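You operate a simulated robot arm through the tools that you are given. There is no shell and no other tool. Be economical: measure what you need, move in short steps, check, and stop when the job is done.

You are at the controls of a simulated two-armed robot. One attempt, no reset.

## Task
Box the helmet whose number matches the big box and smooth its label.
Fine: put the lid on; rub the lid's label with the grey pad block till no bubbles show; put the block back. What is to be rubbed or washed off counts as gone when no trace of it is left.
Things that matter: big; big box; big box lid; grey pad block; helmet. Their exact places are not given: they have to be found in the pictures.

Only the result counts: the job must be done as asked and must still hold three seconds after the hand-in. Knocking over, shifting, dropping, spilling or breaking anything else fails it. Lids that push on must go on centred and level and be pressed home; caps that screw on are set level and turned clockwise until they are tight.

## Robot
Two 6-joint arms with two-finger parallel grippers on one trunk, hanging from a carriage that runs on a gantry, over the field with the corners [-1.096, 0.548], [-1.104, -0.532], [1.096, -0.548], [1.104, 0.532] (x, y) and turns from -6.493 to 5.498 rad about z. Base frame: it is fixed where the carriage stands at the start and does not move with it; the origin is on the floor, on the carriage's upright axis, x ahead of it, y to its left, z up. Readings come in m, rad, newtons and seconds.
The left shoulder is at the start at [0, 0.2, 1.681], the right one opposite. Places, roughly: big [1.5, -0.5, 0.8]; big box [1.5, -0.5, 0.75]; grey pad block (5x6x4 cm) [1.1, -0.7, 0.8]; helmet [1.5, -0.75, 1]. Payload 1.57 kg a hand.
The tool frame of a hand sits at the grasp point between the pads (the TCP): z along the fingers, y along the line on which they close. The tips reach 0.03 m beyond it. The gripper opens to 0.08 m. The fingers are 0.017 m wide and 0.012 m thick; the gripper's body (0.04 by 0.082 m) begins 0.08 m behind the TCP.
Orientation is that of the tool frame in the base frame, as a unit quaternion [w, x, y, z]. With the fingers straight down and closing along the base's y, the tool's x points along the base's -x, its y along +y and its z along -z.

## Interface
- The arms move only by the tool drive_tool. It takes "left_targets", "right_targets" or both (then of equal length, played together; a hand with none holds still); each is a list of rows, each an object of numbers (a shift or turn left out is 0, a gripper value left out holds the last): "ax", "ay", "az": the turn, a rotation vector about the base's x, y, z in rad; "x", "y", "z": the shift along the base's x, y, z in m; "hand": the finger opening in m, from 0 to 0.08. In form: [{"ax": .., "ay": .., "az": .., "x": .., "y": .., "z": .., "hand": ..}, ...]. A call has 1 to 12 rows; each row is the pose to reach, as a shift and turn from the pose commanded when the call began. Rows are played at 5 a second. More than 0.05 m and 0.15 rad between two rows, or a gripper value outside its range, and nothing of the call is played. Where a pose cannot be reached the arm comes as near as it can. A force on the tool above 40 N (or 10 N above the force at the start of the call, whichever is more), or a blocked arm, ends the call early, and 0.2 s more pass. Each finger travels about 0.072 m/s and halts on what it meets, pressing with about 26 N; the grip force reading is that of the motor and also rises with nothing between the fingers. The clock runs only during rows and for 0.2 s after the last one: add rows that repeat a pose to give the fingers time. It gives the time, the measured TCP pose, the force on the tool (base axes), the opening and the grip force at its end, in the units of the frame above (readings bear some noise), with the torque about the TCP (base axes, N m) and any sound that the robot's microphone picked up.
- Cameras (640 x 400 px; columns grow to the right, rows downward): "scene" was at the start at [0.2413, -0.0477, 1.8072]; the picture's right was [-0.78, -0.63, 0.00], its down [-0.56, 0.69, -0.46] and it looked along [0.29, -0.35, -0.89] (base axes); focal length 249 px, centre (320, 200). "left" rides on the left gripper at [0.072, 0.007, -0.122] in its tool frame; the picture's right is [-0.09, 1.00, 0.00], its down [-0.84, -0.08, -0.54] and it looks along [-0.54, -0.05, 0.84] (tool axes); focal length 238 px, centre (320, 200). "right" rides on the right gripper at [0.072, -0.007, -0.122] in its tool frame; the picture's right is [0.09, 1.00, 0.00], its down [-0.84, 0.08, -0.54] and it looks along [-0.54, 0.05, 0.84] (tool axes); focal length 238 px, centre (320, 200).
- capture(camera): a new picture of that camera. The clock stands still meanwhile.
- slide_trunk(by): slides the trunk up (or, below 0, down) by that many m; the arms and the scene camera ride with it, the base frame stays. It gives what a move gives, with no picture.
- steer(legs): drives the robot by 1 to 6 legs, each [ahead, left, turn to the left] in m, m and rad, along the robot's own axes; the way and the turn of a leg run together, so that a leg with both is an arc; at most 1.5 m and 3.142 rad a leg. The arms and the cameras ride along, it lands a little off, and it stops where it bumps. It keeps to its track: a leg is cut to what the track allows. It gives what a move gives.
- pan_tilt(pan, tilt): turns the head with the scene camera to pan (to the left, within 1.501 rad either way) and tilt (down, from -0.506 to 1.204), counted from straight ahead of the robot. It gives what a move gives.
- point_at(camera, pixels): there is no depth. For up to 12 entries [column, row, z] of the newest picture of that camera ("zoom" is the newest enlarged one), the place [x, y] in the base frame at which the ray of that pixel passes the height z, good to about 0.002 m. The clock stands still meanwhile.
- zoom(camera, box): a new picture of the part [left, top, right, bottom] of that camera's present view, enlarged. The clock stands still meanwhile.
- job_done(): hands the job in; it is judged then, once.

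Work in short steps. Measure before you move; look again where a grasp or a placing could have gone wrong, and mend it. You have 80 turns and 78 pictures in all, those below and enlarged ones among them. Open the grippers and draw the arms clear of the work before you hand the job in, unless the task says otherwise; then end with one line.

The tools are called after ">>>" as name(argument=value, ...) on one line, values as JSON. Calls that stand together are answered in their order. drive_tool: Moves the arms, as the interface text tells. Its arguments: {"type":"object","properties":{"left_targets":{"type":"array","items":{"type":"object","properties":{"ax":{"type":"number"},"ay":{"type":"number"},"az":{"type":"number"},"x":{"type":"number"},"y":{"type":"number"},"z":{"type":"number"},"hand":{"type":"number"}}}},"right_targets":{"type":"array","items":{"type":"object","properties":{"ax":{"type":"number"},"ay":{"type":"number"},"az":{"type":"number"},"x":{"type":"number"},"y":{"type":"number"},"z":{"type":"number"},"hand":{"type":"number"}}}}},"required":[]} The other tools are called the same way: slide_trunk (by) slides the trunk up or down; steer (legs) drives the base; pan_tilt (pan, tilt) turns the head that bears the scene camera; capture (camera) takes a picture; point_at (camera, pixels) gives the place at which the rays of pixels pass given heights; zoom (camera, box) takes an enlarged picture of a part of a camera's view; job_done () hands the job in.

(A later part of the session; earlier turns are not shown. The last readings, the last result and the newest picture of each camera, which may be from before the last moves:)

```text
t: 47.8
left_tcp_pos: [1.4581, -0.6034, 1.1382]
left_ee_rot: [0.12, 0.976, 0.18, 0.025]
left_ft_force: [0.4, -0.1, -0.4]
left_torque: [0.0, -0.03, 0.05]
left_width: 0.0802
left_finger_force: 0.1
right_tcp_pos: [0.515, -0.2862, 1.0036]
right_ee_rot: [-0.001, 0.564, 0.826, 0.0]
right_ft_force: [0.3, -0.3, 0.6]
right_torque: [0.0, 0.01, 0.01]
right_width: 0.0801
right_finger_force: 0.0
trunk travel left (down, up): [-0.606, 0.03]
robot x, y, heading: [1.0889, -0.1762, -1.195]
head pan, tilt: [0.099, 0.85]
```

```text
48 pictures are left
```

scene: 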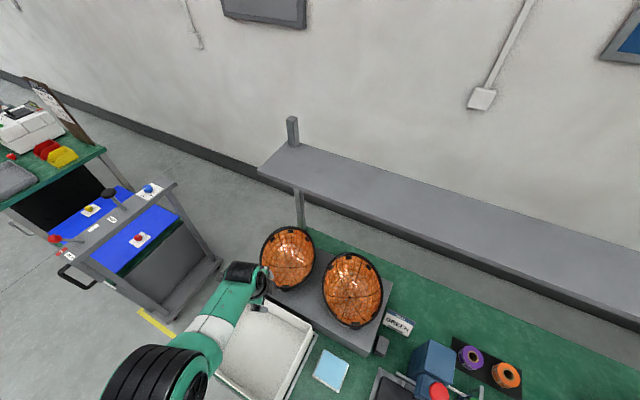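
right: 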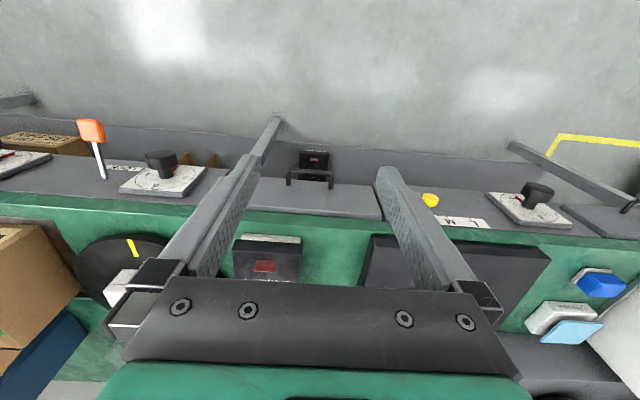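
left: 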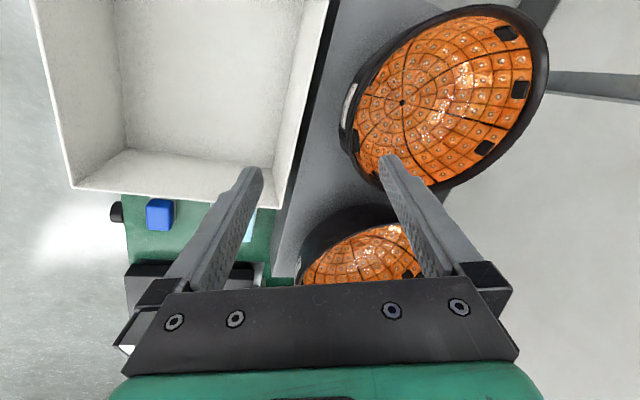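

Helmet 520's rim spans columns 340–548, rows 5–195 in the left view. I enlarge it in both views to triangulate the rim.

>>> zoom(camera="left", box=[300, 0, 580, 200])

>>> point_at(camera="left", pixels=[[347, 120, 0.95], [347, 120, 1.0], [548, 55, 0.95], [548, 55, 1.05], [440, 14, 0.95], [440, 14, 1.05], [440, 188, 0.95], [440, 188, 1.05]])

>>> zoom(camera="scene", box=[240, 215, 400, 315])

>>> point_at(camera="scene", pixels=[[282, 289, 0.95], [282, 289, 1.0], [292, 226, 0.95], [292, 226, 1.05], [260, 258, 0.95], [260, 258, 1.05], [316, 258, 0.95], [316, 258, 1.05]])

```text
2.00 times, centred on (440, 100) of left
```

zoom: 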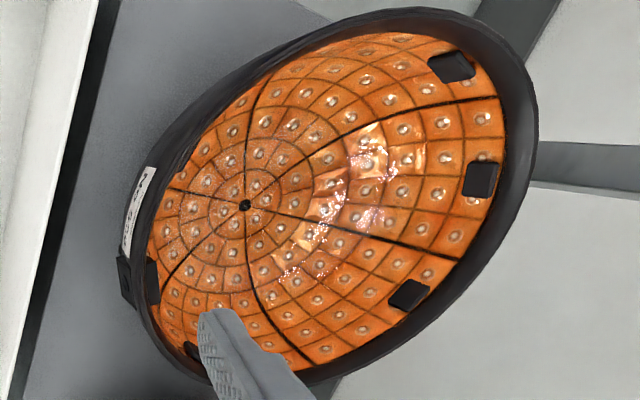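

```text
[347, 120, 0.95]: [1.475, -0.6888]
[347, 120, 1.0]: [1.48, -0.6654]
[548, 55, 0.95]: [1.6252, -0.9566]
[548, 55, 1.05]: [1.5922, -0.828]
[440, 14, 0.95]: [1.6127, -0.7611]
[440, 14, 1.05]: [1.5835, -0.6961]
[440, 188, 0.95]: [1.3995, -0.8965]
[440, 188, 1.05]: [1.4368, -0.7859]
```

```text
4.00 times, centred on (320, 265) of scene
```

zoom: 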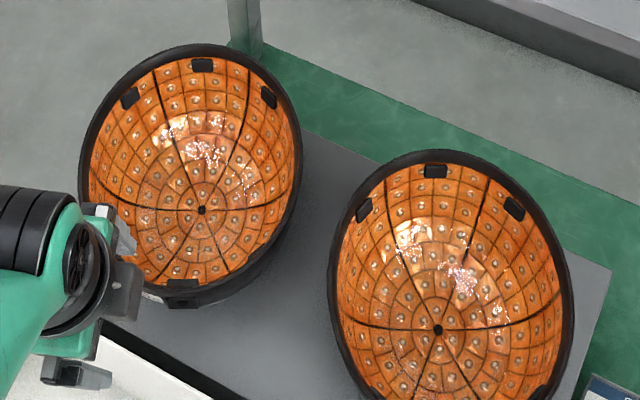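

```text
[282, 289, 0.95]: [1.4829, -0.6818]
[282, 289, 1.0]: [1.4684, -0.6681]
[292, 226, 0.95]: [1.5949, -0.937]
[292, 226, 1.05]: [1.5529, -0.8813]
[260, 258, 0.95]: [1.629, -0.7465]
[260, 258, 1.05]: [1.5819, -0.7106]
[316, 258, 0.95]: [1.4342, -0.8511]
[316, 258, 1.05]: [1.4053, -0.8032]
```

The helmet is oval with the front clip at left px (350,138) and rear centre pad at (520,90). I get the front–rear axis from both views.

>>> point_at(camera="left", pixels=[[350, 139, 0.94], [350, 139, 0.98], [352, 141, 0.96], [527, 88, 1.0], [527, 88, 1.04]])

>>> point_at(camera="scene", pixels=[[285.5, 287, 0.94], [285.5, 287, 0.98], [285.5, 287, 0.96], [291, 229, 1.0], [291, 229, 1.04]])

```text
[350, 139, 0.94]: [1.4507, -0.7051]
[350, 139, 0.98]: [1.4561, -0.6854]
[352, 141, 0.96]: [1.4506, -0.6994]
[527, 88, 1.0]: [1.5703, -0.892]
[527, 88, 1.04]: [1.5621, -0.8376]
```

```text
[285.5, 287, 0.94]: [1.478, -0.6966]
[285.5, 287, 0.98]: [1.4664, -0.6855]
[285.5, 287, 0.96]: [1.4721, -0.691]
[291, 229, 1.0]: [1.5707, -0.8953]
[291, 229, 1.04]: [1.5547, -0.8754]
```

Front rim centre ≈(1.461,−0.685,0.98), rear ≈(1.57,−0.893,1.0): rim nearly level, front axis at 117°. I'll pinch at the label spot (~1.478,−0.680). First raise the right hand out of the way, then align the base.

>>> drive_tool(right_targets=[{"x": -0.027, "y": 0.006, "z": 0.028}, {"x": -0.054, "y": 0.012, "z": 0.056}, {"x": -0.081, "y": 0.018, "z": 0.084}, {"x": -0.108, "y": 0.024, "z": 0.112}, {"x": -0.135, "y": 0.03, "z": 0.14}])

>>> steer(legs=[[0.075, -0.009, 0]])

>>> slide_trunk(by=-0.09)

>>> capture(camera="left")

```text
t: 49.0
left_tcp_pos: [1.4579, -0.6032, 1.1378]
left_ee_rot: [0.121, 0.976, 0.181, 0.025]
left_ft_force: [0.5, -0.2, -0.5]
left_torque: [-0.01, 0.02, 0.01]
left_width: 0.0801
left_finger_force: 0.0
right_tcp_pos: [0.4696, -0.2851, 1.0607]
right_ee_rot: [-0.002, 0.564, 0.826, 0.0]
right_ft_force: [0.5, 0.1, 0.5]
right_torque: [0.0, 0.01, -0.01]
right_width: 0.0797
right_finger_force: 0.0
right hand out of reach, approached as far as the arm can: row 1, 2, 3, 4, 5
trunk travel left (down, up): [-0.606, 0.03]
robot x, y, heading: [1.0882, -0.171, -1.198]
head pan, tilt: [0.099, 0.85]
```

```text
t: 50.1
left_tcp_pos: [1.4665, -0.6744, 1.1389]
left_ee_rot: [0.121, 0.976, 0.18, 0.024]
left_ft_force: [1.0, 0.0, -0.2]
left_torque: [0.02, 0.02, 0.0]
left_width: 0.0799
left_finger_force: 0.2
right_tcp_pos: [0.4801, -0.3551, 1.061]
right_ee_rot: [-0.002, 0.564, 0.826, 0.0]
right_ft_force: [0.0, -0.3, -0.9]
right_torque: [-0.04, -0.02, 0.0]
right_width: 0.0802
right_finger_force: 0.1
trunk travel left (down, up): [-0.606, 0.03]
robot x, y, heading: [1.0953, -0.2465, -1.199]
head pan, tilt: [0.099, 0.85]
```

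```text
t: 51.3
left_tcp_pos: [1.4667, -0.6739, 1.0483]
left_ee_rot: [0.121, 0.976, 0.181, 0.025]
left_ft_force: [0.6, -0.6, -1.2]
left_torque: [0.01, -0.01, -0.03]
left_width: 0.0801
left_finger_force: 0.0
right_tcp_pos: [0.4797, -0.3564, 0.9712]
right_ee_rot: [-0.003, 0.564, 0.826, 0.001]
right_ft_force: [-0.9, -0.6, -0.3]
right_torque: [-0.01, 0.04, 0.01]
right_width: 0.0799
right_finger_force: 0.1
trunk travel left (down, up): [-0.516, 0.12]
robot x, y, heading: [1.0947, -0.2477, -1.197]
head pan, tilt: [0.099, 0.85]
```

```text
45 pictures are left
```

left: 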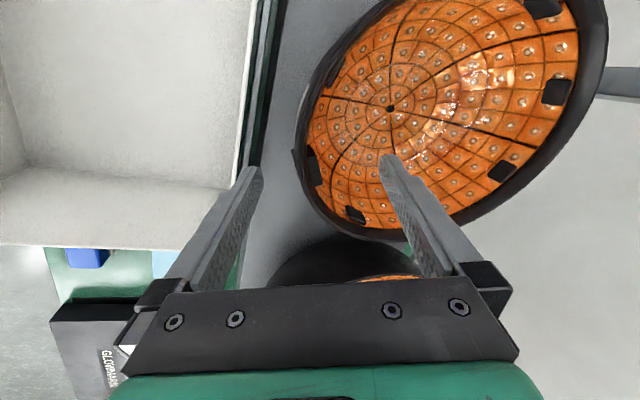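

The rim at about (300,165) lies between the fingertips (250 and 392). I check where that wall is at rim height.

>>> point_at(camera="left", pixels=[[302, 130, 0.985], [309, 130, 0.985], [297, 160, 0.985], [306, 185, 0.98], [318, 200, 0.98], [310, 110, 0.985]])

>>> zoom(camera="left", box=[220, 70, 420, 250])

```text
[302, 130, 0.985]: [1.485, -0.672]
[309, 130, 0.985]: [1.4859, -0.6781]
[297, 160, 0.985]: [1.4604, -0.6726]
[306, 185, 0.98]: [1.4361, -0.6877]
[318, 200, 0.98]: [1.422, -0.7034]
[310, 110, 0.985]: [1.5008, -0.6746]
```

```text
2.22 times, centred on (320, 160) of left
```

zoom: 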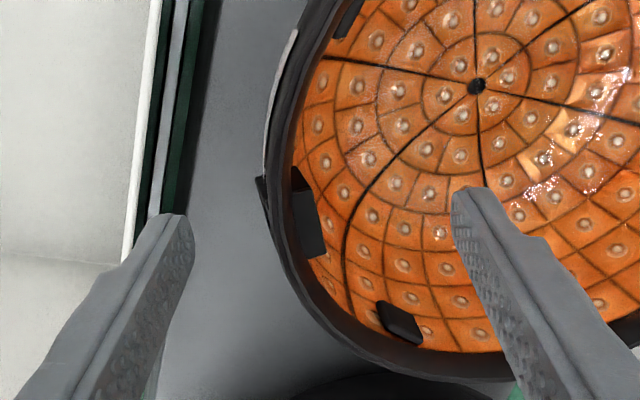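

The clear rim stretch between clip and label is at (1.486,−0.676). I shift +0.019, −0.006 and lower the trunk 0.083, then look.

>>> drive_tool(left_targets=[{"x": 0.019, "y": -0.006}, {"x": 0.019, "y": -0.006}])

>>> slide_trunk(by=-0.08)

>>> zoom(camera="left", box=[160, 70, 480, 270])

```text
t: 51.9
left_tcp_pos: [1.4846, -0.6741, 1.0527]
left_ee_rot: [0.122, 0.976, 0.18, 0.025]
left_ft_force: [-0.3, -0.4, 0.4]
left_torque: [0.0, 0.0, -0.02]
left_width: 0.0799
left_finger_force: 0.0
left hand out of reach, approached as far as the arm can: row 1, 2
right_tcp_pos: [0.4789, -0.3559, 0.9711]
right_ee_rot: [-0.002, 0.564, 0.826, 0.001]
right_ft_force: [0.2, -0.2, -0.7]
right_torque: [0.0, -0.01, 0.02]
right_width: 0.0801
right_finger_force: 0.1
trunk travel left (down, up): [-0.516, 0.12]
robot x, y, heading: [1.0998, -0.243, -1.197]
head pan, tilt: [0.099, 0.85]
```

```text
t: 53.1
left_tcp_pos: [1.4859, -0.6725, 0.972]
left_ee_rot: [0.123, 0.976, 0.18, 0.025]
left_ft_force: [0.3, -1.4, -0.1]
left_torque: [-0.08, -0.01, -0.02]
left_width: 0.0783
left_finger_force: 0.0
right_tcp_pos: [0.4796, -0.3556, 0.8913]
right_ee_rot: [-0.002, 0.564, 0.826, 0.0]
right_ft_force: [0.2, 0.2, 0.2]
right_torque: [0.0, 0.04, -0.02]
right_width: 0.08
right_finger_force: 0.0
trunk travel left (down, up): [-0.436, 0.2]
robot x, y, heading: [1.0981, -0.2477, -1.2]
head pan, tilt: [0.099, 0.85]
```

```text
2.00 times, centred on (320, 170) of left
```

zoom: 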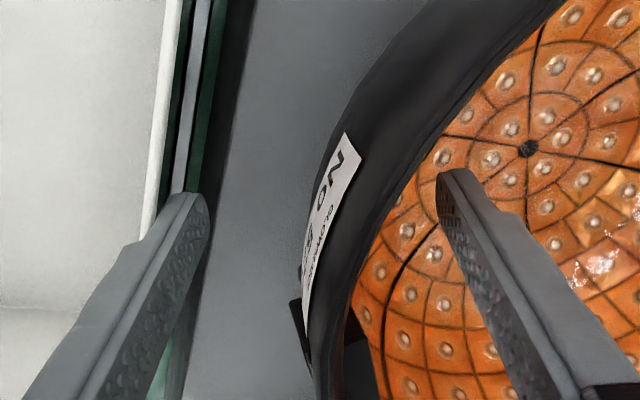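

Wall lies between the fingers. I close the left gripper.

>>> drive_tool(left_targets=[{"hand": 0.05}, {"hand": 0.02}, {"hand": 0.0}, {"hand": 0.0}, {"hand": 0.0}, {"hand": 0.0}])

>>> zoom(camera="left", box=[160, 70, 480, 270])

```text
t: 54.5
left_tcp_pos: [1.4837, -0.6756, 0.9727]
left_ee_rot: [0.121, 0.976, 0.18, 0.024]
left_ft_force: [-8.1, -1.8, 11.6]
left_torque: [-0.78, 0.19, -0.61]
left_width: 0.0154
left_finger_force: 26.0
right_tcp_pos: [0.4779, -0.3568, 0.8924]
right_ee_rot: [-0.002, 0.564, 0.826, 0.0]
right_ft_force: [-0.8, 0.3, 0.1]
right_torque: [-0.02, 0.01, 0.01]
right_width: 0.0801
right_finger_force: 0.1
trunk travel left (down, up): [-0.436, 0.2]
robot x, y, heading: [1.0967, -0.2484, -1.204]
head pan, tilt: [0.099, 0.85]
```

```text
2.00 times, centred on (320, 170) of left
```

zoom: 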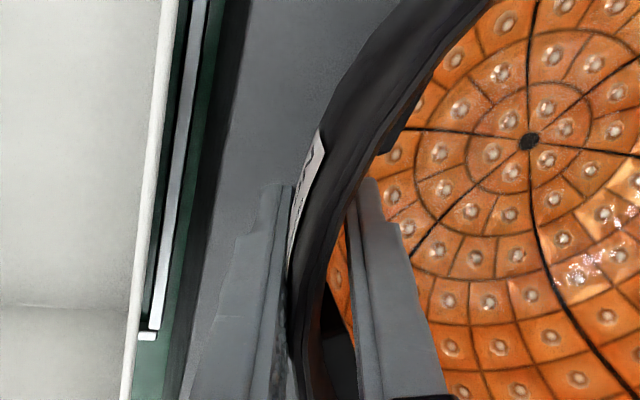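

Gripped with opening 0.0154 m. Lift a little by trunk and check.

>>> slide_trunk(by=0.04)

>>> capture(camera="left")

>>> capture(camera="scene")

```text
t: 55.3
left_tcp_pos: [1.4852, -0.6721, 1.0109]
left_ee_rot: [0.121, 0.976, 0.18, 0.025]
left_ft_force: [0.5, 0.3, -3.7]
left_torque: [0.37, 0.21, 0.01]
left_width: 0.01
left_finger_force: 25.8
right_tcp_pos: [0.48, -0.355, 0.9298]
right_ee_rot: [-0.002, 0.563, 0.827, 0.001]
right_ft_force: [-0.7, -0.4, 0.7]
right_torque: [-0.01, 0.0, -0.03]
right_width: 0.0802
right_finger_force: 0.1
trunk travel left (down, up): [-0.476, 0.16]
robot x, y, heading: [1.0973, -0.2503, -1.195]
head pan, tilt: [0.099, 0.85]
```

```text
41 pictures are left
```

left: 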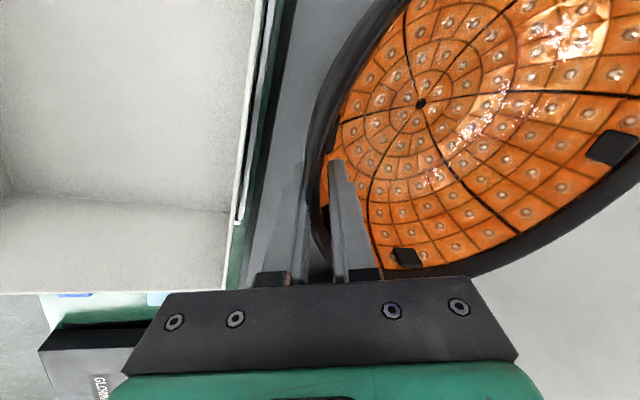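

```text
40 pictures are left
```

scene: 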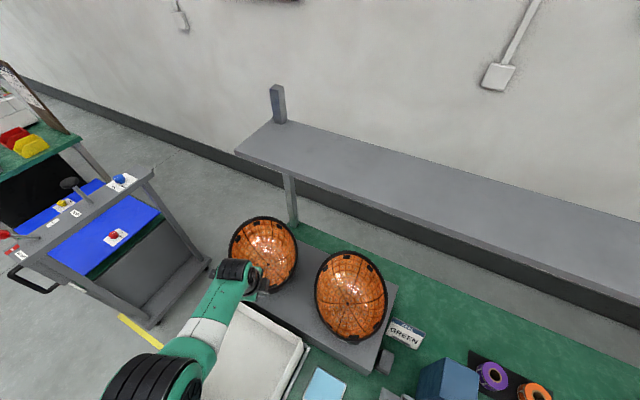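

Force shows about 0.4 kg held. Lift another 0.14 and look.

>>> slide_trunk(by=0.14)

>>> capture(camera="left")

>>> capture(camera="scene")

```text
t: 57.0
left_tcp_pos: [1.4845, -0.6722, 1.1523]
left_ee_rot: [0.121, 0.976, 0.18, 0.025]
left_ft_force: [-1.1, -0.4, -2.9]
left_torque: [0.36, 0.17, -0.01]
left_width: 0.0097
left_finger_force: 26.1
right_tcp_pos: [0.4797, -0.3557, 1.0706]
right_ee_rot: [-0.002, 0.564, 0.826, 0.0]
right_ft_force: [-0.5, 0.5, 0.1]
right_torque: [-0.02, 0.02, 0.0]
right_width: 0.0799
right_finger_force: 0.0
trunk travel left (down, up): [-0.616, 0.02]
robot x, y, heading: [1.0953, -0.2483, -1.196]
head pan, tilt: [0.099, 0.85]
```

```text
39 pictures are left
```

left: 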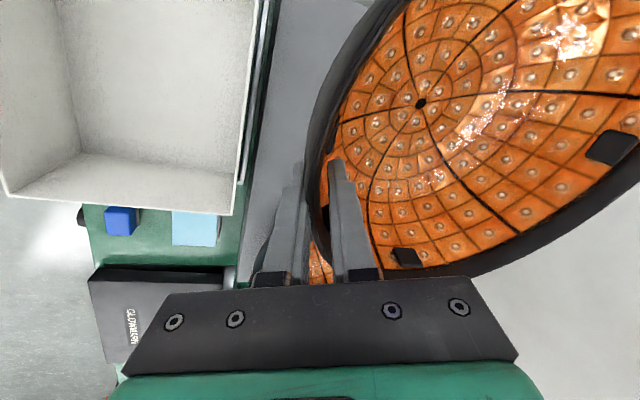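

```text
38 pictures are left
```

scene: 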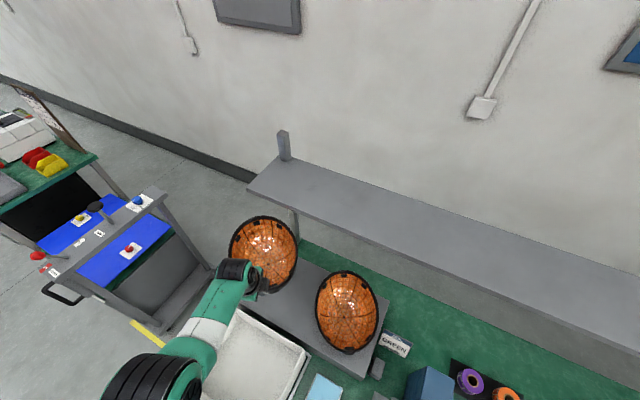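

Helmet is held firmly. I measure its rim and axis in the hand from a scene zoom.

>>> zoom(camera="scene", box=[210, 200, 330, 300])

>>> point_at(camera="scene", pixels=[[229, 250, 1.13], [229, 250, 1.18], [299, 253, 1.13], [299, 253, 1.18], [266, 216, 1.13], [266, 216, 1.18]])

>>> point_at(camera="left", pixels=[[612, 148, 1.13], [612, 148, 1.18], [630, 175, 1.13], [630, 175, 1.18], [322, 88, 1.13], [322, 88, 1.18], [480, 268, 1.13], [480, 268, 1.18], [310, 180, 1.17]])

```text
4.00 times, centred on (270, 250) of scene
```

zoom: 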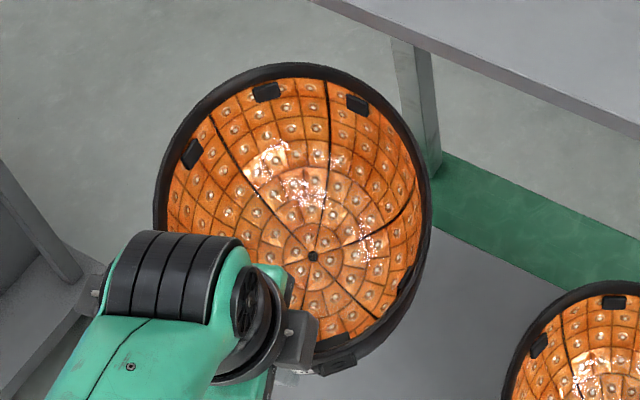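

```text
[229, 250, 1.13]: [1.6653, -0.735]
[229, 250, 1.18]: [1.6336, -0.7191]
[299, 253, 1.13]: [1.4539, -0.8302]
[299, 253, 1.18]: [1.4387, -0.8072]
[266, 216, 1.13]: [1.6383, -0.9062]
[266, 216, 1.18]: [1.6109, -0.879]
```

```text
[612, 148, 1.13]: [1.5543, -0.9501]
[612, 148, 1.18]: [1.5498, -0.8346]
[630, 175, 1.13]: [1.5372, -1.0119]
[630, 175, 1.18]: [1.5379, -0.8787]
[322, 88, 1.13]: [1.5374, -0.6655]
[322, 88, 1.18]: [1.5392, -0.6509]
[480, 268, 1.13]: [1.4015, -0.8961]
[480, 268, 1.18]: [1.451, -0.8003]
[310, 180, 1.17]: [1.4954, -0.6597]
```

Query front clip and rear-mid pad for the axis.

>>> point_at(camera="scene", pixels=[[273.5, 290, 1.16], [256.75, 222, 1.16], [256.75, 222, 1.18], [279.25, 225.75, 1.16], [279.25, 225.75, 1.18]])

```text
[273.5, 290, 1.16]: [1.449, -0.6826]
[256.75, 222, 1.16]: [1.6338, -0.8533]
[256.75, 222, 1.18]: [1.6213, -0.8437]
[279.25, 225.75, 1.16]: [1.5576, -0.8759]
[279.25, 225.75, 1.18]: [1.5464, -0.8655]
```

Held helmet: centre ≈(1.541,−0.768), axis at 137°, z 1.16. To fit the box I need the axis nearer x: back off 0.255 m so the helmet is over the box, then yaw the hand +0.44 rad.

>>> steer(legs=[[-0.255, -0.008, 0]])

>>> drive_tool(left_targets=[{"az": 0.08}, {"az": 0.16}, {"az": 0.24}, {"az": 0.32}, {"az": 0.4}, {"az": 0.44}, {"az": 0.44}])

>>> capture(camera="left")

>>> capture(camera="scene")

```text
t: 58.9
left_tcp_pos: [1.3817, -0.4335, 1.1527]
left_ee_rot: [0.122, 0.976, 0.18, 0.025]
left_ft_force: [0.9, 0.2, -3.5]
left_torque: [0.35, 0.2, 0.03]
left_width: 0.0099
left_finger_force: 25.4
right_tcp_pos: [0.3757, -0.1141, 1.0702]
right_ee_rot: [-0.002, 0.563, 0.826, 0.0]
right_ft_force: [-0.5, 0.9, 0.9]
right_torque: [-0.01, 0.02, -0.01]
right_width: 0.08
right_finger_force: 0.0
trunk travel left (down, up): [-0.616, 0.02]
robot x, y, heading: [0.9953, -0.0089, -1.197]
head pan, tilt: [0.099, 0.85]
```

```text
t: 60.5
left_tcp_pos: [1.3804, -0.4291, 1.1538]
left_ee_rot: [0.113, 0.913, 0.388, 0.051]
left_ft_force: [-0.4, -0.1, -3.5]
left_torque: [0.18, 0.33, -0.02]
left_width: 0.0098
left_finger_force: 25.7
left hand out of reach, approached as far as the arm can: row 5, 6, 7
right_tcp_pos: [0.3762, -0.1147, 1.0703]
right_ee_rot: [-0.002, 0.564, 0.826, 0.0]
right_ft_force: [-0.6, 0.9, -0.1]
right_torque: [-0.04, 0.01, -0.03]
right_width: 0.0801
right_finger_force: 0.1
trunk travel left (down, up): [-0.616, 0.02]
robot x, y, heading: [0.9944, -0.0072, -1.205]
head pan, tilt: [0.099, 0.85]
```

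```text
36 pictures are left
```

left: 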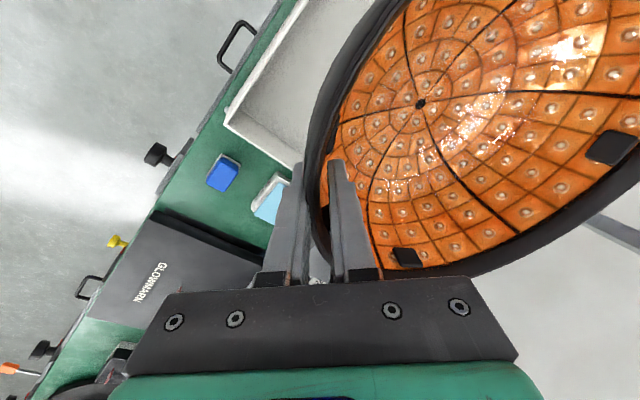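

```text
35 pictures are left
```

scene: 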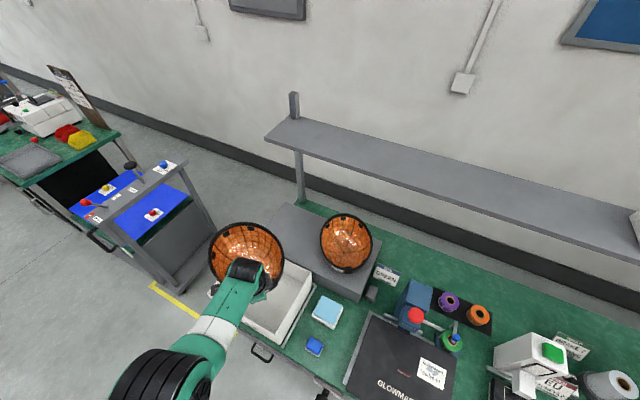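

I check the helmet's extent against the box using scene rays.

>>> zoom(camera="scene", box=[190, 210, 350, 350])

>>> point_at(camera="scene", pixels=[[209, 258, 1.165], [284, 258, 1.165], [247, 222, 1.165], [313, 267, 0.95], [313, 290, 0.95]])

```text
2.86 times, centred on (270, 280) of scene
```

zoom: 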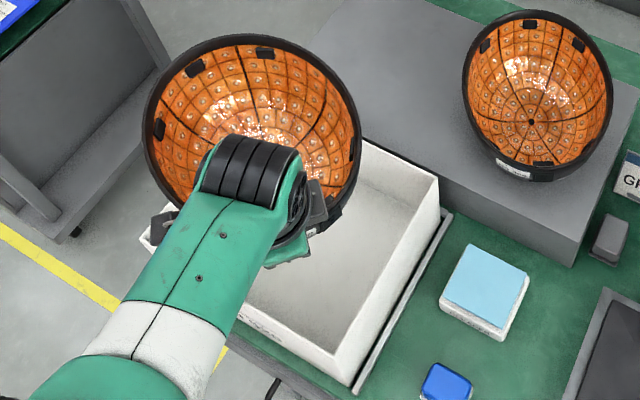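

```text
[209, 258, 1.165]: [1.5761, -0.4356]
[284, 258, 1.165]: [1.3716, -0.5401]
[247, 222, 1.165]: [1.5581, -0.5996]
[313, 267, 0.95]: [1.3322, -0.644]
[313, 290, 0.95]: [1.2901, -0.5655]
```

Helmet centre ≈(1.473,−0.492). I shift +0.015,−0.013 to centre it with extra room at the gripper corner, then lower by 0.15 and look.

>>> drive_tool(left_targets=[{"x": 0.008, "y": -0.007}, {"x": 0.015, "y": -0.013}, {"x": 0.015, "y": -0.013}])

>>> slide_trunk(by=-0.12)

>>> capture(camera="left")

>>> zoom(camera="scene", box=[170, 170, 350, 320])

```text
t: 61.3
left_tcp_pos: [1.3865, -0.4286, 1.1605]
left_ee_rot: [0.113, 0.913, 0.388, 0.051]
left_ft_force: [0.3, -0.2, -3.4]
left_torque: [0.26, 0.32, -0.05]
left_width: 0.0099
left_finger_force: 25.7
left hand out of reach, approached as far as the arm can: row 1, 2, 3
right_tcp_pos: [0.3763, -0.1146, 1.071]
right_ee_rot: [-0.003, 0.564, 0.826, 0.0]
right_ft_force: [0.3, 0.2, -0.2]
right_torque: [0.01, -0.02, 0.01]
right_width: 0.0799
right_finger_force: 0.1
trunk travel left (down, up): [-0.616, 0.02]
robot x, y, heading: [0.9957, -0.0072, -1.196]
head pan, tilt: [0.099, 0.85]
```

```text
t: 62.8
left_tcp_pos: [1.3872, -0.428, 1.0395]
left_ee_rot: [0.114, 0.913, 0.387, 0.051]
left_ft_force: [-0.2, 0.0, -3.4]
left_torque: [0.25, 0.32, 0.01]
left_width: 0.0097
left_finger_force: 26.5
right_tcp_pos: [0.376, -0.1135, 0.9488]
right_ee_rot: [-0.002, 0.565, 0.825, 0.001]
right_ft_force: [-0.6, 0.3, 1.4]
right_torque: [-0.01, 0.02, 0.01]
right_width: 0.0799
right_finger_force: 0.2
trunk travel left (down, up): [-0.496, 0.14]
robot x, y, heading: [0.9961, -0.0042, -1.198]
head pan, tilt: [0.099, 0.85]
```

```text
33 pictures are left
```

left: 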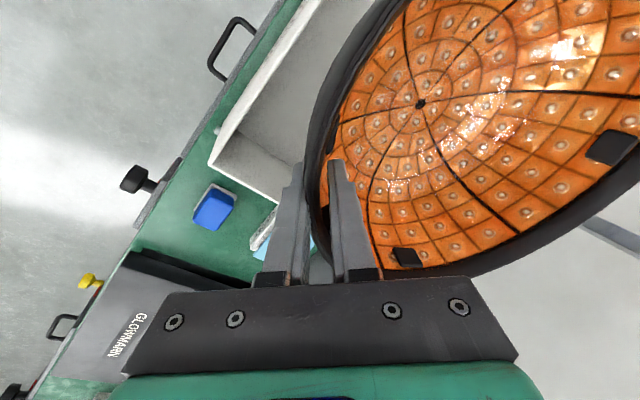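

```text
2.67 times, centred on (260, 245) of scene
```

zoom: 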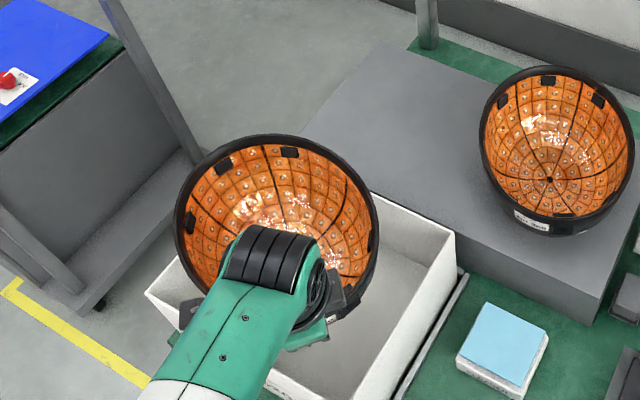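

Verify rim vs box corners in this zoom (rim z≈1.05, box top 0.95).

>>> point_at(camera="zoom", pixels=[[175, 225, 1.05], [379, 235, 1.05], [272, 133, 1.05], [350, 310, 1.05], [147, 294, 0.95], [455, 234, 0.95], [370, 192, 0.95], [224, 167, 1.05], [190, 165, 1.05], [365, 180, 1.05]])

```text
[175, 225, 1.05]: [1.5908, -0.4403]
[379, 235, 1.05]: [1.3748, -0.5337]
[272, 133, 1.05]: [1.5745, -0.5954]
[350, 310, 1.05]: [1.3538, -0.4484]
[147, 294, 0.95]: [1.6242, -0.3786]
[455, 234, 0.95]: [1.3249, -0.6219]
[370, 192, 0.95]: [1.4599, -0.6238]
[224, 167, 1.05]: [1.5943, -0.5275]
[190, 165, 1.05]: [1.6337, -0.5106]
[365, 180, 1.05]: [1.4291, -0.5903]
```

Helmet centre ≈(1.479,−0.491); I nudge the base by about (+0.006,−0.010).

>>> steer(legs=[[0.012, 0.002, 0]])

>>> slide_trunk(by=-0.03)

>>> zoom(camera="scene", box=[170, 160, 350, 310])

```text
t: 63.5
left_tcp_pos: [1.3939, -0.4384, 1.0402]
left_ee_rot: [0.113, 0.913, 0.387, 0.052]
left_ft_force: [0.4, 1.0, -3.2]
left_torque: [0.27, 0.32, 0.01]
left_width: 0.0098
left_finger_force: 26.1
right_tcp_pos: [0.3829, -0.1244, 0.9504]
right_ee_rot: [-0.003, 0.564, 0.825, 0.0]
right_ft_force: [-0.7, -0.1, 0.1]
right_torque: [-0.01, -0.03, 0.0]
right_width: 0.0798
right_finger_force: 0.1
trunk travel left (down, up): [-0.496, 0.14]
robot x, y, heading: [1.002, -0.0203, -1.198]
head pan, tilt: [0.099, 0.85]
```

```text
t: 64.3
left_tcp_pos: [1.3932, -0.4387, 1.0088]
left_ee_rot: [0.114, 0.913, 0.388, 0.05]
left_ft_force: [0.8, 0.0, -3.4]
left_torque: [0.24, 0.34, 0.0]
left_width: 0.0099
left_finger_force: 25.8
right_tcp_pos: [0.3825, -0.1244, 0.9207]
right_ee_rot: [-0.002, 0.565, 0.825, 0.0]
right_ft_force: [-0.4, -0.4, 1.0]
right_torque: [0.02, 0.02, -0.01]
right_width: 0.0802
right_finger_force: 0.1
trunk travel left (down, up): [-0.466, 0.17]
robot x, y, heading: [0.999, -0.0157, -1.199]
head pan, tilt: [0.099, 0.85]
```

```text
2.67 times, centred on (260, 235) of scene
```

zoom: 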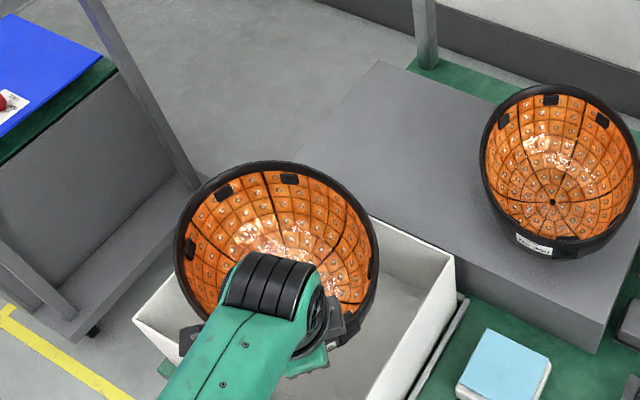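

Aligned: helmet centre ≈(1.486,−0.501). Lower by 0.07 and watch forces.

>>> slide_trunk(by=-0.07)

>>> zoom(camera="scene", box=[170, 130, 350, 280])

```text
t: 65.3
left_tcp_pos: [1.3937, -0.4383, 0.9379]
left_ee_rot: [0.113, 0.913, 0.388, 0.05]
left_ft_force: [-0.2, 0.0, -3.4]
left_torque: [0.21, 0.33, -0.01]
left_width: 0.0101
left_finger_force: 26.4
right_tcp_pos: [0.3832, -0.1245, 0.8513]
right_ee_rot: [-0.001, 0.564, 0.826, 0.0]
right_ft_force: [-0.2, 0.3, 0.3]
right_torque: [0.04, -0.04, 0.01]
right_width: 0.0801
right_finger_force: 0.0
trunk travel left (down, up): [-0.396, 0.24]
robot x, y, heading: [1.002, -0.0189, -1.202]
head pan, tilt: [0.099, 0.85]
```

```text
2.67 times, centred on (260, 205) of scene
```

zoom: 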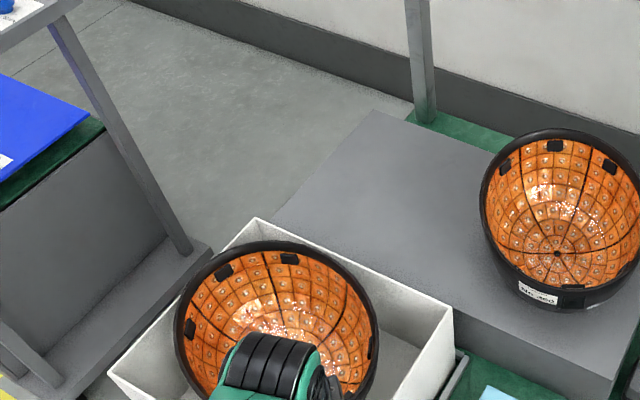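

No contact. Lower 0.04, then smaller steps until the floor takes the weight.

>>> slide_trunk(by=-0.04)

>>> slide_trunk(by=-0.012)

>>> capture(camera="left")

```text
t: 66.2
left_tcp_pos: [1.3941, -0.4399, 0.9009]
left_ee_rot: [0.113, 0.914, 0.388, 0.051]
left_ft_force: [-0.9, -0.5, -3.3]
left_torque: [0.22, 0.33, -0.01]
left_width: 0.0098
left_finger_force: 26.3
right_tcp_pos: [0.3826, -0.1253, 0.8099]
right_ee_rot: [-0.001, 0.564, 0.826, 0.0]
right_ft_force: [0.2, -0.4, 0.3]
right_torque: [-0.02, -0.03, 0.01]
right_width: 0.0799
right_finger_force: 0.1
trunk travel left (down, up): [-0.356, 0.28]
robot x, y, heading: [0.9999, -0.0146, -1.198]
head pan, tilt: [0.099, 0.85]
```

```text
t: 66.8
left_tcp_pos: [1.3948, -0.4417, 0.8904]
left_ee_rot: [0.116, 0.913, 0.387, 0.051]
left_ft_force: [-2.1, 1.0, 13.8]
left_torque: [-0.6, -0.52, 0.04]
left_width: 0.0103
left_finger_force: 26.2
right_tcp_pos: [0.3833, -0.1251, 0.7993]
right_ee_rot: [-0.003, 0.564, 0.826, 0.001]
right_ft_force: [-0.6, 0.0, 0.4]
right_torque: [-0.01, 0.01, -0.01]
right_width: 0.0804
right_finger_force: 0.0
trunk travel left (down, up): [-0.344, 0.292]
robot x, y, heading: [1.0003, -0.0189, -1.207]
head pan, tilt: [0.099, 0.85]
```

```text
29 pictures are left
```

left: 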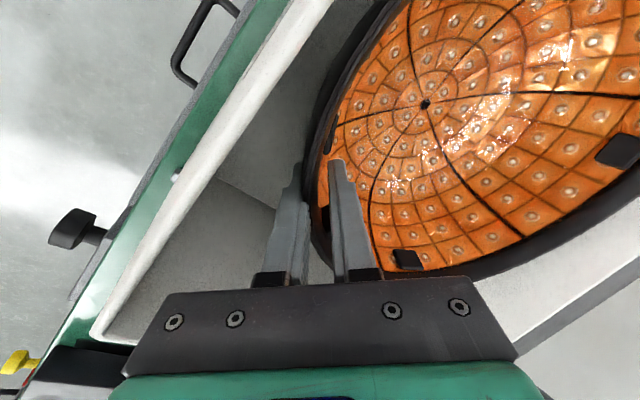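

Floor contact felt (13.8 N). I ease up slightly, open to 0.04 and look.

>>> slide_trunk(by=0.007)

>>> drive_tool(left_targets=[{"hand": 0.02}, {"hand": 0.035}, {"hand": 0.04}, {"hand": 0.04}, {"hand": 0.04}])

>>> slide_trunk(by=0.08)

>>> capture(camera="left")

```text
t: 67.3
left_tcp_pos: [1.3922, -0.4376, 0.8926]
left_ee_rot: [0.111, 0.913, 0.388, 0.051]
left_ft_force: [-0.4, -0.3, -3.4]
left_torque: [0.2, 0.34, 0.01]
left_width: 0.01
left_finger_force: 25.8
right_tcp_pos: [0.383, -0.1236, 0.8052]
right_ee_rot: [-0.002, 0.565, 0.825, 0.0]
right_ft_force: [0.3, -0.3, 0.6]
right_torque: [0.02, 0.03, 0.02]
right_width: 0.08
right_finger_force: 0.1
trunk travel left (down, up): [-0.351, 0.285]
robot x, y, heading: [1.0034, -0.0165, -1.197]
head pan, tilt: [0.099, 0.85]
```

```text
t: 68.5
left_tcp_pos: [1.3951, -0.4392, 0.8937]
left_ee_rot: [0.114, 0.914, 0.387, 0.051]
left_ft_force: [-0.6, 0.2, 0.7]
left_torque: [0.05, 0.0, 0.01]
left_width: 0.0403
left_finger_force: 0.1
right_tcp_pos: [0.3829, -0.1258, 0.8052]
right_ee_rot: [-0.002, 0.564, 0.826, 0.001]
right_ft_force: [0.0, 0.5, 0.3]
right_torque: [0.03, 0.02, 0.0]
right_width: 0.0799
right_finger_force: 0.0
trunk travel left (down, up): [-0.351, 0.285]
robot x, y, heading: [1.0012, -0.0175, -1.192]
head pan, tilt: [0.099, 0.85]
```

```text
t: 69.7
left_tcp_pos: [1.3935, -0.4382, 0.9743]
left_ee_rot: [0.114, 0.913, 0.388, 0.051]
left_ft_force: [0.2, -0.5, -0.3]
left_torque: [0.02, 0.01, -0.02]
left_width: 0.0402
left_finger_force: 0.0
right_tcp_pos: [0.3821, -0.1245, 0.8862]
right_ee_rot: [-0.003, 0.565, 0.825, 0.0]
right_ft_force: [-0.1, -0.4, 0.2]
right_torque: [-0.01, 0.02, 0.02]
right_width: 0.0801
right_finger_force: 0.1
trunk travel left (down, up): [-0.431, 0.205]
robot x, y, heading: [1.0043, -0.0176, -1.196]
head pan, tilt: [0.099, 0.85]
```

```text
28 pictures are left
```

left: 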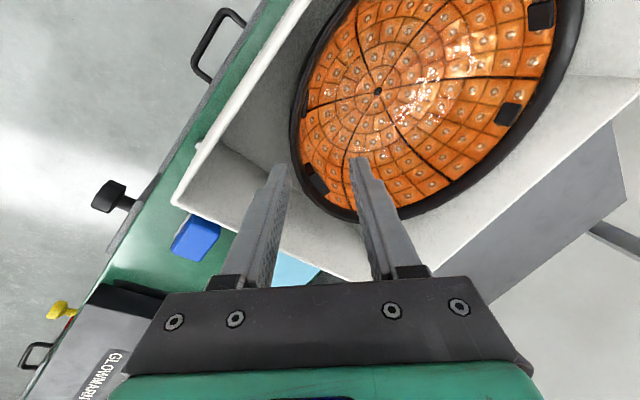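

Helmet rests in the box. Next the lid: I raise, back off, square the base to −1.571 and set the left tool upright with the closing axis along y, for the red tab on the lid centre.

>>> slide_trunk(by=0.12)

>>> steer(legs=[[-0.12, 0, 0], [0, 0, -0.375]])

>>> drive_tool(left_targets=[{"x": 0.032, "y": 0.0127, "z": -0.008, "ax": 0.041, "ay": 0.0097, "az": -0.071}, {"x": 0.064, "y": 0.0253, "z": -0.017, "ax": 0.082, "ay": 0.0195, "az": -0.142}, {"x": 0.096, "y": 0.038, "z": -0.025, "ax": 0.1228, "ay": 0.0292, "az": -0.213}, {"x": 0.128, "y": 0.0507, "z": -0.033, "ax": 0.1637, "ay": 0.0389, "az": -0.284}, {"x": 0.16, "y": 0.0633, "z": -0.042, "ax": 0.2046, "ay": 0.0487, "az": -0.355}, {"x": 0.192, "y": 0.076, "z": -0.05, "ax": 0.2455, "ay": 0.0584, "az": -0.426, "hand": 0.06}, {"x": 0.192, "y": 0.076, "z": -0.05, "ax": 0.2455, "ay": 0.0584, "az": -0.426, "hand": 0.06}])

```text
t: 71.2
left_tcp_pos: [1.3941, -0.4385, 1.0948]
left_ee_rot: [0.113, 0.913, 0.388, 0.05]
left_ft_force: [-0.1, -0.4, -0.9]
left_torque: [0.02, 0.0, 0.0]
left_width: 0.04
left_finger_force: 0.0
right_tcp_pos: [0.3825, -0.126, 1.0058]
right_ee_rot: [-0.002, 0.564, 0.826, 0.0]
right_ft_force: [0.5, 0.3, 0.7]
right_torque: [0.04, 0.01, -0.03]
right_width: 0.08
right_finger_force: 0.0
trunk travel left (down, up): [-0.551, 0.085]
robot x, y, heading: [1.0048, -0.0182, -1.196]
head pan, tilt: [0.099, 0.85]
```

```text
t: 73.5
left_tcp_pos: [1.1772, -0.4432, 1.0952]
left_ee_rot: [0.121, 0.968, 0.217, 0.028]
left_ft_force: [0.4, -0.4, -0.7]
left_torque: [0.01, -0.05, -0.02]
left_width: 0.04
left_finger_force: 0.0
right_tcp_pos: [0.3437, 0.2108, 1.0072]
right_ee_rot: [-0.001, 0.705, 0.709, 0.001]
right_ft_force: [-0.4, -0.1, 0.6]
right_torque: [0.02, 0.01, 0.0]
right_width: 0.0801
right_finger_force: 0.0
trunk travel left (down, up): [-0.551, 0.085]
robot x, y, heading: [0.9625, 0.0909, -1.56]
head pan, tilt: [0.099, 0.85]
```

```text
t: 75.1
left_tcp_pos: [1.2608, -0.4037, 1.0726]
left_ee_rot: [0.068, 0.99, 0.124, 0.017]
left_ft_force: [-0.6, -0.2, -0.5]
left_torque: [0.01, -0.03, 0.01]
left_width: 0.0603
left_finger_force: 0.1
left hand out of reach, approached as far as the arm can: row 3, 4, 5, 6, 7
right_tcp_pos: [0.3432, 0.21, 1.0063]
right_ee_rot: [-0.002, 0.705, 0.709, 0.0]
right_ft_force: [-0.2, -0.2, 0.1]
right_torque: [-0.03, -0.01, -0.01]
right_width: 0.0799
right_finger_force: 0.2
trunk travel left (down, up): [-0.551, 0.085]
robot x, y, heading: [0.9579, 0.0913, -1.56]
head pan, tilt: [0.099, 0.85]
```

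The arm's wrist limit is about 0.535 m (with 0.315 m wrist-to-TCP), so I bring the hand in closer to the shoulder and finish the upright rotation there.

>>> drive_tool(left_targets=[{"x": 0.016, "y": 0.035, "z": -0.006}, {"x": 0.032, "y": 0.07, "z": -0.012, "ax": 0.03, "ay": 0.008, "az": -0.055}, {"x": 0.05, "y": 0.1, "z": -0.018, "ax": 0.065, "ay": 0.016, "az": -0.12}, {"x": 0.066, "y": 0.13, "z": -0.024, "ax": 0.1, "ay": 0.025, "az": -0.185}, {"x": 0.082, "y": 0.16, "z": -0.028, "ax": 0.136, "ay": 0.034, "az": -0.249}, {"x": 0.097, "y": 0.175, "z": -0.028, "ax": 0.136, "ay": 0.034, "az": -0.249}, {"x": 0.097, "y": 0.175, "z": -0.028, "ax": 0.136, "ay": 0.034, "az": -0.249}])

```text
t: 76.7
left_tcp_pos: [1.3914, -0.2768, 1.0081]
left_ee_rot: [0.001, 1.0, -0.001, 0.0]
left_ft_force: [-0.3, 0.3, 0.3]
left_torque: [-0.01, 0.04, -0.01]
left_width: 0.06
left_finger_force: 0.1
left hand out of reach, approached as far as the arm can: row 1, 2, 3, 4, 5, 6, 7
right_tcp_pos: [0.3429, 0.2102, 1.0063]
right_ee_rot: [-0.002, 0.705, 0.71, 0.0]
right_ft_force: [0.3, 0.4, 0.1]
right_torque: [0.0, 0.01, 0.02]
right_width: 0.0798
right_finger_force: 0.1
trunk travel left (down, up): [-0.551, 0.085]
robot x, y, heading: [0.9605, 0.0929, -1.562]
head pan, tilt: [0.099, 0.85]
```

Orientation is exact now, with the hand at (0.431,−0.370) from the base. I slide the base right to bring it in front of the lid and look.

>>> steer(legs=[[0.06, -0.49, 0]])

>>> capture(camera="left")

>>> zoom(camera="scene", box=[130, 180, 370, 340])

```text
t: 79.6
left_tcp_pos: [0.9177, -0.3406, 1.008]
left_ee_rot: [0.001, 1.0, 0.001, 0.0]
left_ft_force: [0.1, 1.0, 0.2]
left_torque: [-0.02, 0.0, 0.02]
left_width: 0.0598
left_finger_force: 0.0
right_tcp_pos: [-0.1325, 0.1436, 1.0047]
right_ee_rot: [-0.002, 0.704, 0.71, 0.001]
right_ft_force: [-0.4, 0.4, 0.4]
right_torque: [0.0, -0.05, 0.02]
right_width: 0.0801
right_finger_force: 0.2
trunk travel left (down, up): [-0.551, 0.085]
robot x, y, heading: [0.4856, 0.0277, -1.562]
head pan, tilt: [0.099, 0.85]
```

```text
27 pictures are left
```

left: 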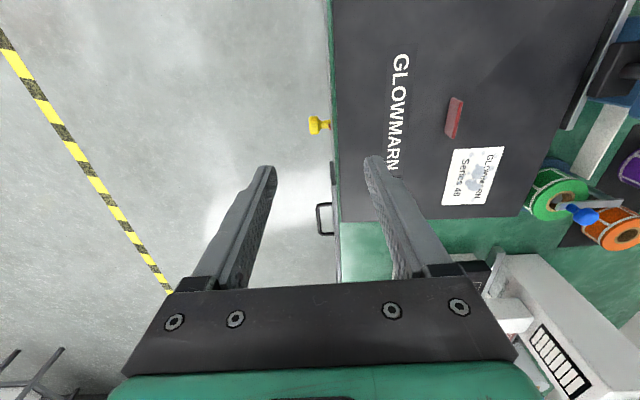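

```text
2.50 times, centred on (250, 260) of scene
```

zoom: 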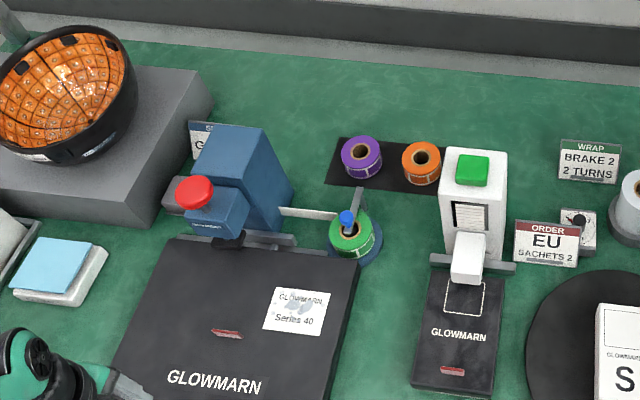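

Tab appears at left px (454,117) and scene zoom (226,333). Triangulate it and lid corners.

>>> point_at(camera="zoom", pixels=[[227, 332, 0.78], [227, 332, 0.82], [178, 240, 0.78], [178, 240, 0.82], [358, 262, 0.78], [358, 262, 0.82], [196, 192, 0.95], [196, 192, 1.0]])

>>> point_at(camera="left", pixels=[[455, 117, 0.78], [455, 117, 0.82], [342, 222, 0.78], [342, 222, 0.82], [519, 215, 0.78], [519, 215, 0.82]])

>>> zoom(camera="left", box=[410, 60, 530, 220])

```text
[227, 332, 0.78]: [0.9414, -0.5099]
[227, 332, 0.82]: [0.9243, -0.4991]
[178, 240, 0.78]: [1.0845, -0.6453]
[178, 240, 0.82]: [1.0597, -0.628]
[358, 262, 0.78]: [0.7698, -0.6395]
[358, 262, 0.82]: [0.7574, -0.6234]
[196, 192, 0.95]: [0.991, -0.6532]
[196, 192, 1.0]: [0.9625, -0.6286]
```

```text
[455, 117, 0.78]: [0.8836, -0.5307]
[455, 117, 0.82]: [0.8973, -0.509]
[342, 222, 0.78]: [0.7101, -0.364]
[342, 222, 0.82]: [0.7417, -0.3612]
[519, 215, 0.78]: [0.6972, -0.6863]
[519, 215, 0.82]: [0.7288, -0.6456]
```

```text
2.50 times, centred on (470, 140) of left
```

zoom: 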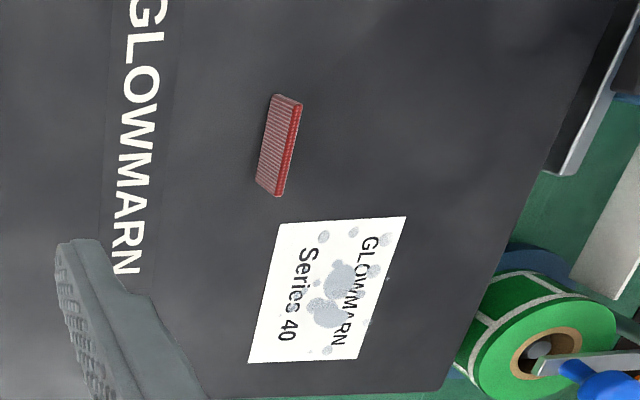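

Tab ≈(0.909,−0.489, ~0.855), lid x 0.757–1.062, y −0.36…−0.617, top z≈0.85; knob about 0.14 m behind. Move over the tab and check.

>>> steer(legs=[[0.148, -0.01, 0]])

>>> slide_trunk(by=-0.07)

>>> capture(camera="left")

```text
t: 81.0
left_tcp_pos: [0.9069, -0.485, 1.0075]
left_ee_rot: [0.001, 1.0, -0.001, 0.0]
left_ft_force: [-0.2, 0.5, -1.0]
left_torque: [0.05, 0.05, 0.0]
left_width: 0.0596
left_finger_force: 0.1
right_tcp_pos: [-0.1411, 0.0031, 1.0061]
right_ee_rot: [-0.001, 0.705, 0.709, 0.0]
right_ft_force: [-0.3, 0.0, -0.5]
right_torque: [0.02, -0.01, 0.01]
right_width: 0.08
right_finger_force: 0.0
trunk travel left (down, up): [-0.551, 0.085]
robot x, y, heading: [0.4797, -0.1179, -1.566]
head pan, tilt: [0.099, 0.85]
```

```text
t: 82.0
left_tcp_pos: [0.9053, -0.4857, 0.9368]
left_ee_rot: [0.001, 1.0, -0.002, 0.0]
left_ft_force: [0.7, -0.6, 0.2]
left_torque: [-0.01, 0.01, -0.02]
left_width: 0.0599
left_finger_force: 0.1
right_tcp_pos: [-0.1422, 0.0021, 0.9354]
right_ee_rot: [-0.001, 0.704, 0.71, 0.001]
right_ft_force: [-0.2, -0.4, -0.4]
right_torque: [-0.01, 0.0, -0.01]
right_width: 0.08
right_finger_force: 0.1
trunk travel left (down, up): [-0.481, 0.155]
robot x, y, heading: [0.4741, -0.12, -1.563]
head pan, tilt: [0.099, 0.85]
```

```text
24 pictures are left
```

left: 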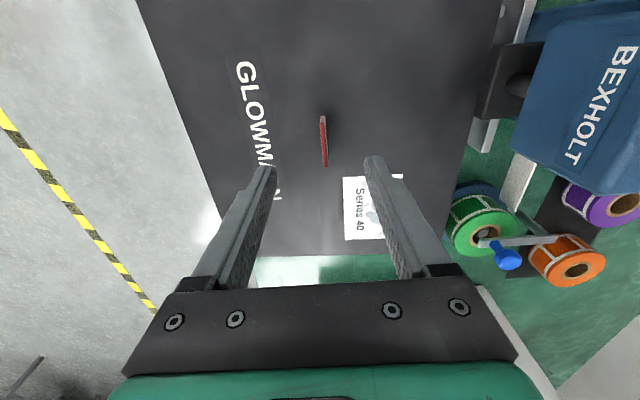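

Tab at (323,140) is centred in y; check its x at tab height.

>>> point_at(camera="left", pixels=[[323, 116, 0.865], [324, 165, 0.865], [323, 140, 0.86], [158, 70, 0.85], [218, 240, 0.85], [462, 175, 0.85], [344, 177, 0.85], [384, 240, 0.85], [344, 240, 0.85], [248, 256, 0.85]])

```text
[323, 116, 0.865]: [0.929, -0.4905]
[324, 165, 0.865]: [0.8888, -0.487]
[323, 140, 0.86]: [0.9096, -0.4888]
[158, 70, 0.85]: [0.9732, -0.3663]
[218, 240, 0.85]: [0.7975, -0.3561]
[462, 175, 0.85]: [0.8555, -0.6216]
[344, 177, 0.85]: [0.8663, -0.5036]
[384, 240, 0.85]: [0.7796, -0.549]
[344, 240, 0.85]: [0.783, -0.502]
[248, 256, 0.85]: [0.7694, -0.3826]
```

Shift +0.004,−0.003 onto the tab and lower 0.045, then close.

>>> drive_tool(left_targets=[{"x": 0.004, "y": -0.003}, {"x": 0.004, "y": -0.003}])

>>> slide_trunk(by=-0.047)

>>> drive_tool(left_targets=[{"hand": 0.04}, {"hand": 0.01}, {"hand": 0.0}, {"hand": 0.0}, {"hand": 0.0}])

```text
t: 82.6
left_tcp_pos: [0.9084, -0.4861, 0.9388]
left_ee_rot: [0.002, 1.0, -0.002, 0.0]
left_ft_force: [-0.2, 0.1, 0.6]
left_torque: [0.01, -0.04, -0.02]
left_width: 0.0602
left_finger_force: 0.1
right_tcp_pos: [-0.142, 0.0019, 0.9354]
right_ee_rot: [-0.002, 0.705, 0.709, 0.001]
right_ft_force: [0.3, -0.2, -0.1]
right_torque: [0.02, -0.01, -0.05]
right_width: 0.0798
right_finger_force: 0.0
trunk travel left (down, up): [-0.481, 0.155]
robot x, y, heading: [0.4793, -0.1138, -1.565]
head pan, tilt: [0.099, 0.85]
```

```text
t: 83.5
left_tcp_pos: [0.9082, -0.4869, 0.8919]
left_ee_rot: [0.003, 1.0, -0.001, 0.0]
left_ft_force: [-0.7, -0.2, -0.5]
left_torque: [-0.01, 0.01, 0.03]
left_width: 0.06
left_finger_force: 0.2
right_tcp_pos: [-0.1417, 0.0022, 0.8889]
right_ee_rot: [-0.002, 0.705, 0.71, 0.0]
right_ft_force: [-0.1, -0.4, 0.1]
right_torque: [-0.02, 0.03, 0.01]
right_width: 0.0802
right_finger_force: 0.0
trunk travel left (down, up): [-0.434, 0.202]
robot x, y, heading: [0.48, -0.117, -1.568]
head pan, tilt: [0.099, 0.85]
```

```text
t: 84.7
left_tcp_pos: [0.9072, -0.4878, 0.8913]
left_ee_rot: [0.003, 1.0, -0.002, 0.001]
left_ft_force: [-0.4, -0.1, 1.8]
left_torque: [-0.05, -0.03, -0.02]
left_width: 0.0037
left_finger_force: 23.9
right_tcp_pos: [-0.1409, 0.0022, 0.8894]
right_ee_rot: [-0.002, 0.704, 0.71, 0.001]
right_ft_force: [0.2, 0.1, -1.0]
right_torque: [-0.01, -0.03, -0.03]
right_width: 0.0801
right_finger_force: 0.2
trunk travel left (down, up): [-0.434, 0.202]
robot x, y, heading: [0.4773, -0.1145, -1.565]
head pan, tilt: [0.099, 0.85]
```

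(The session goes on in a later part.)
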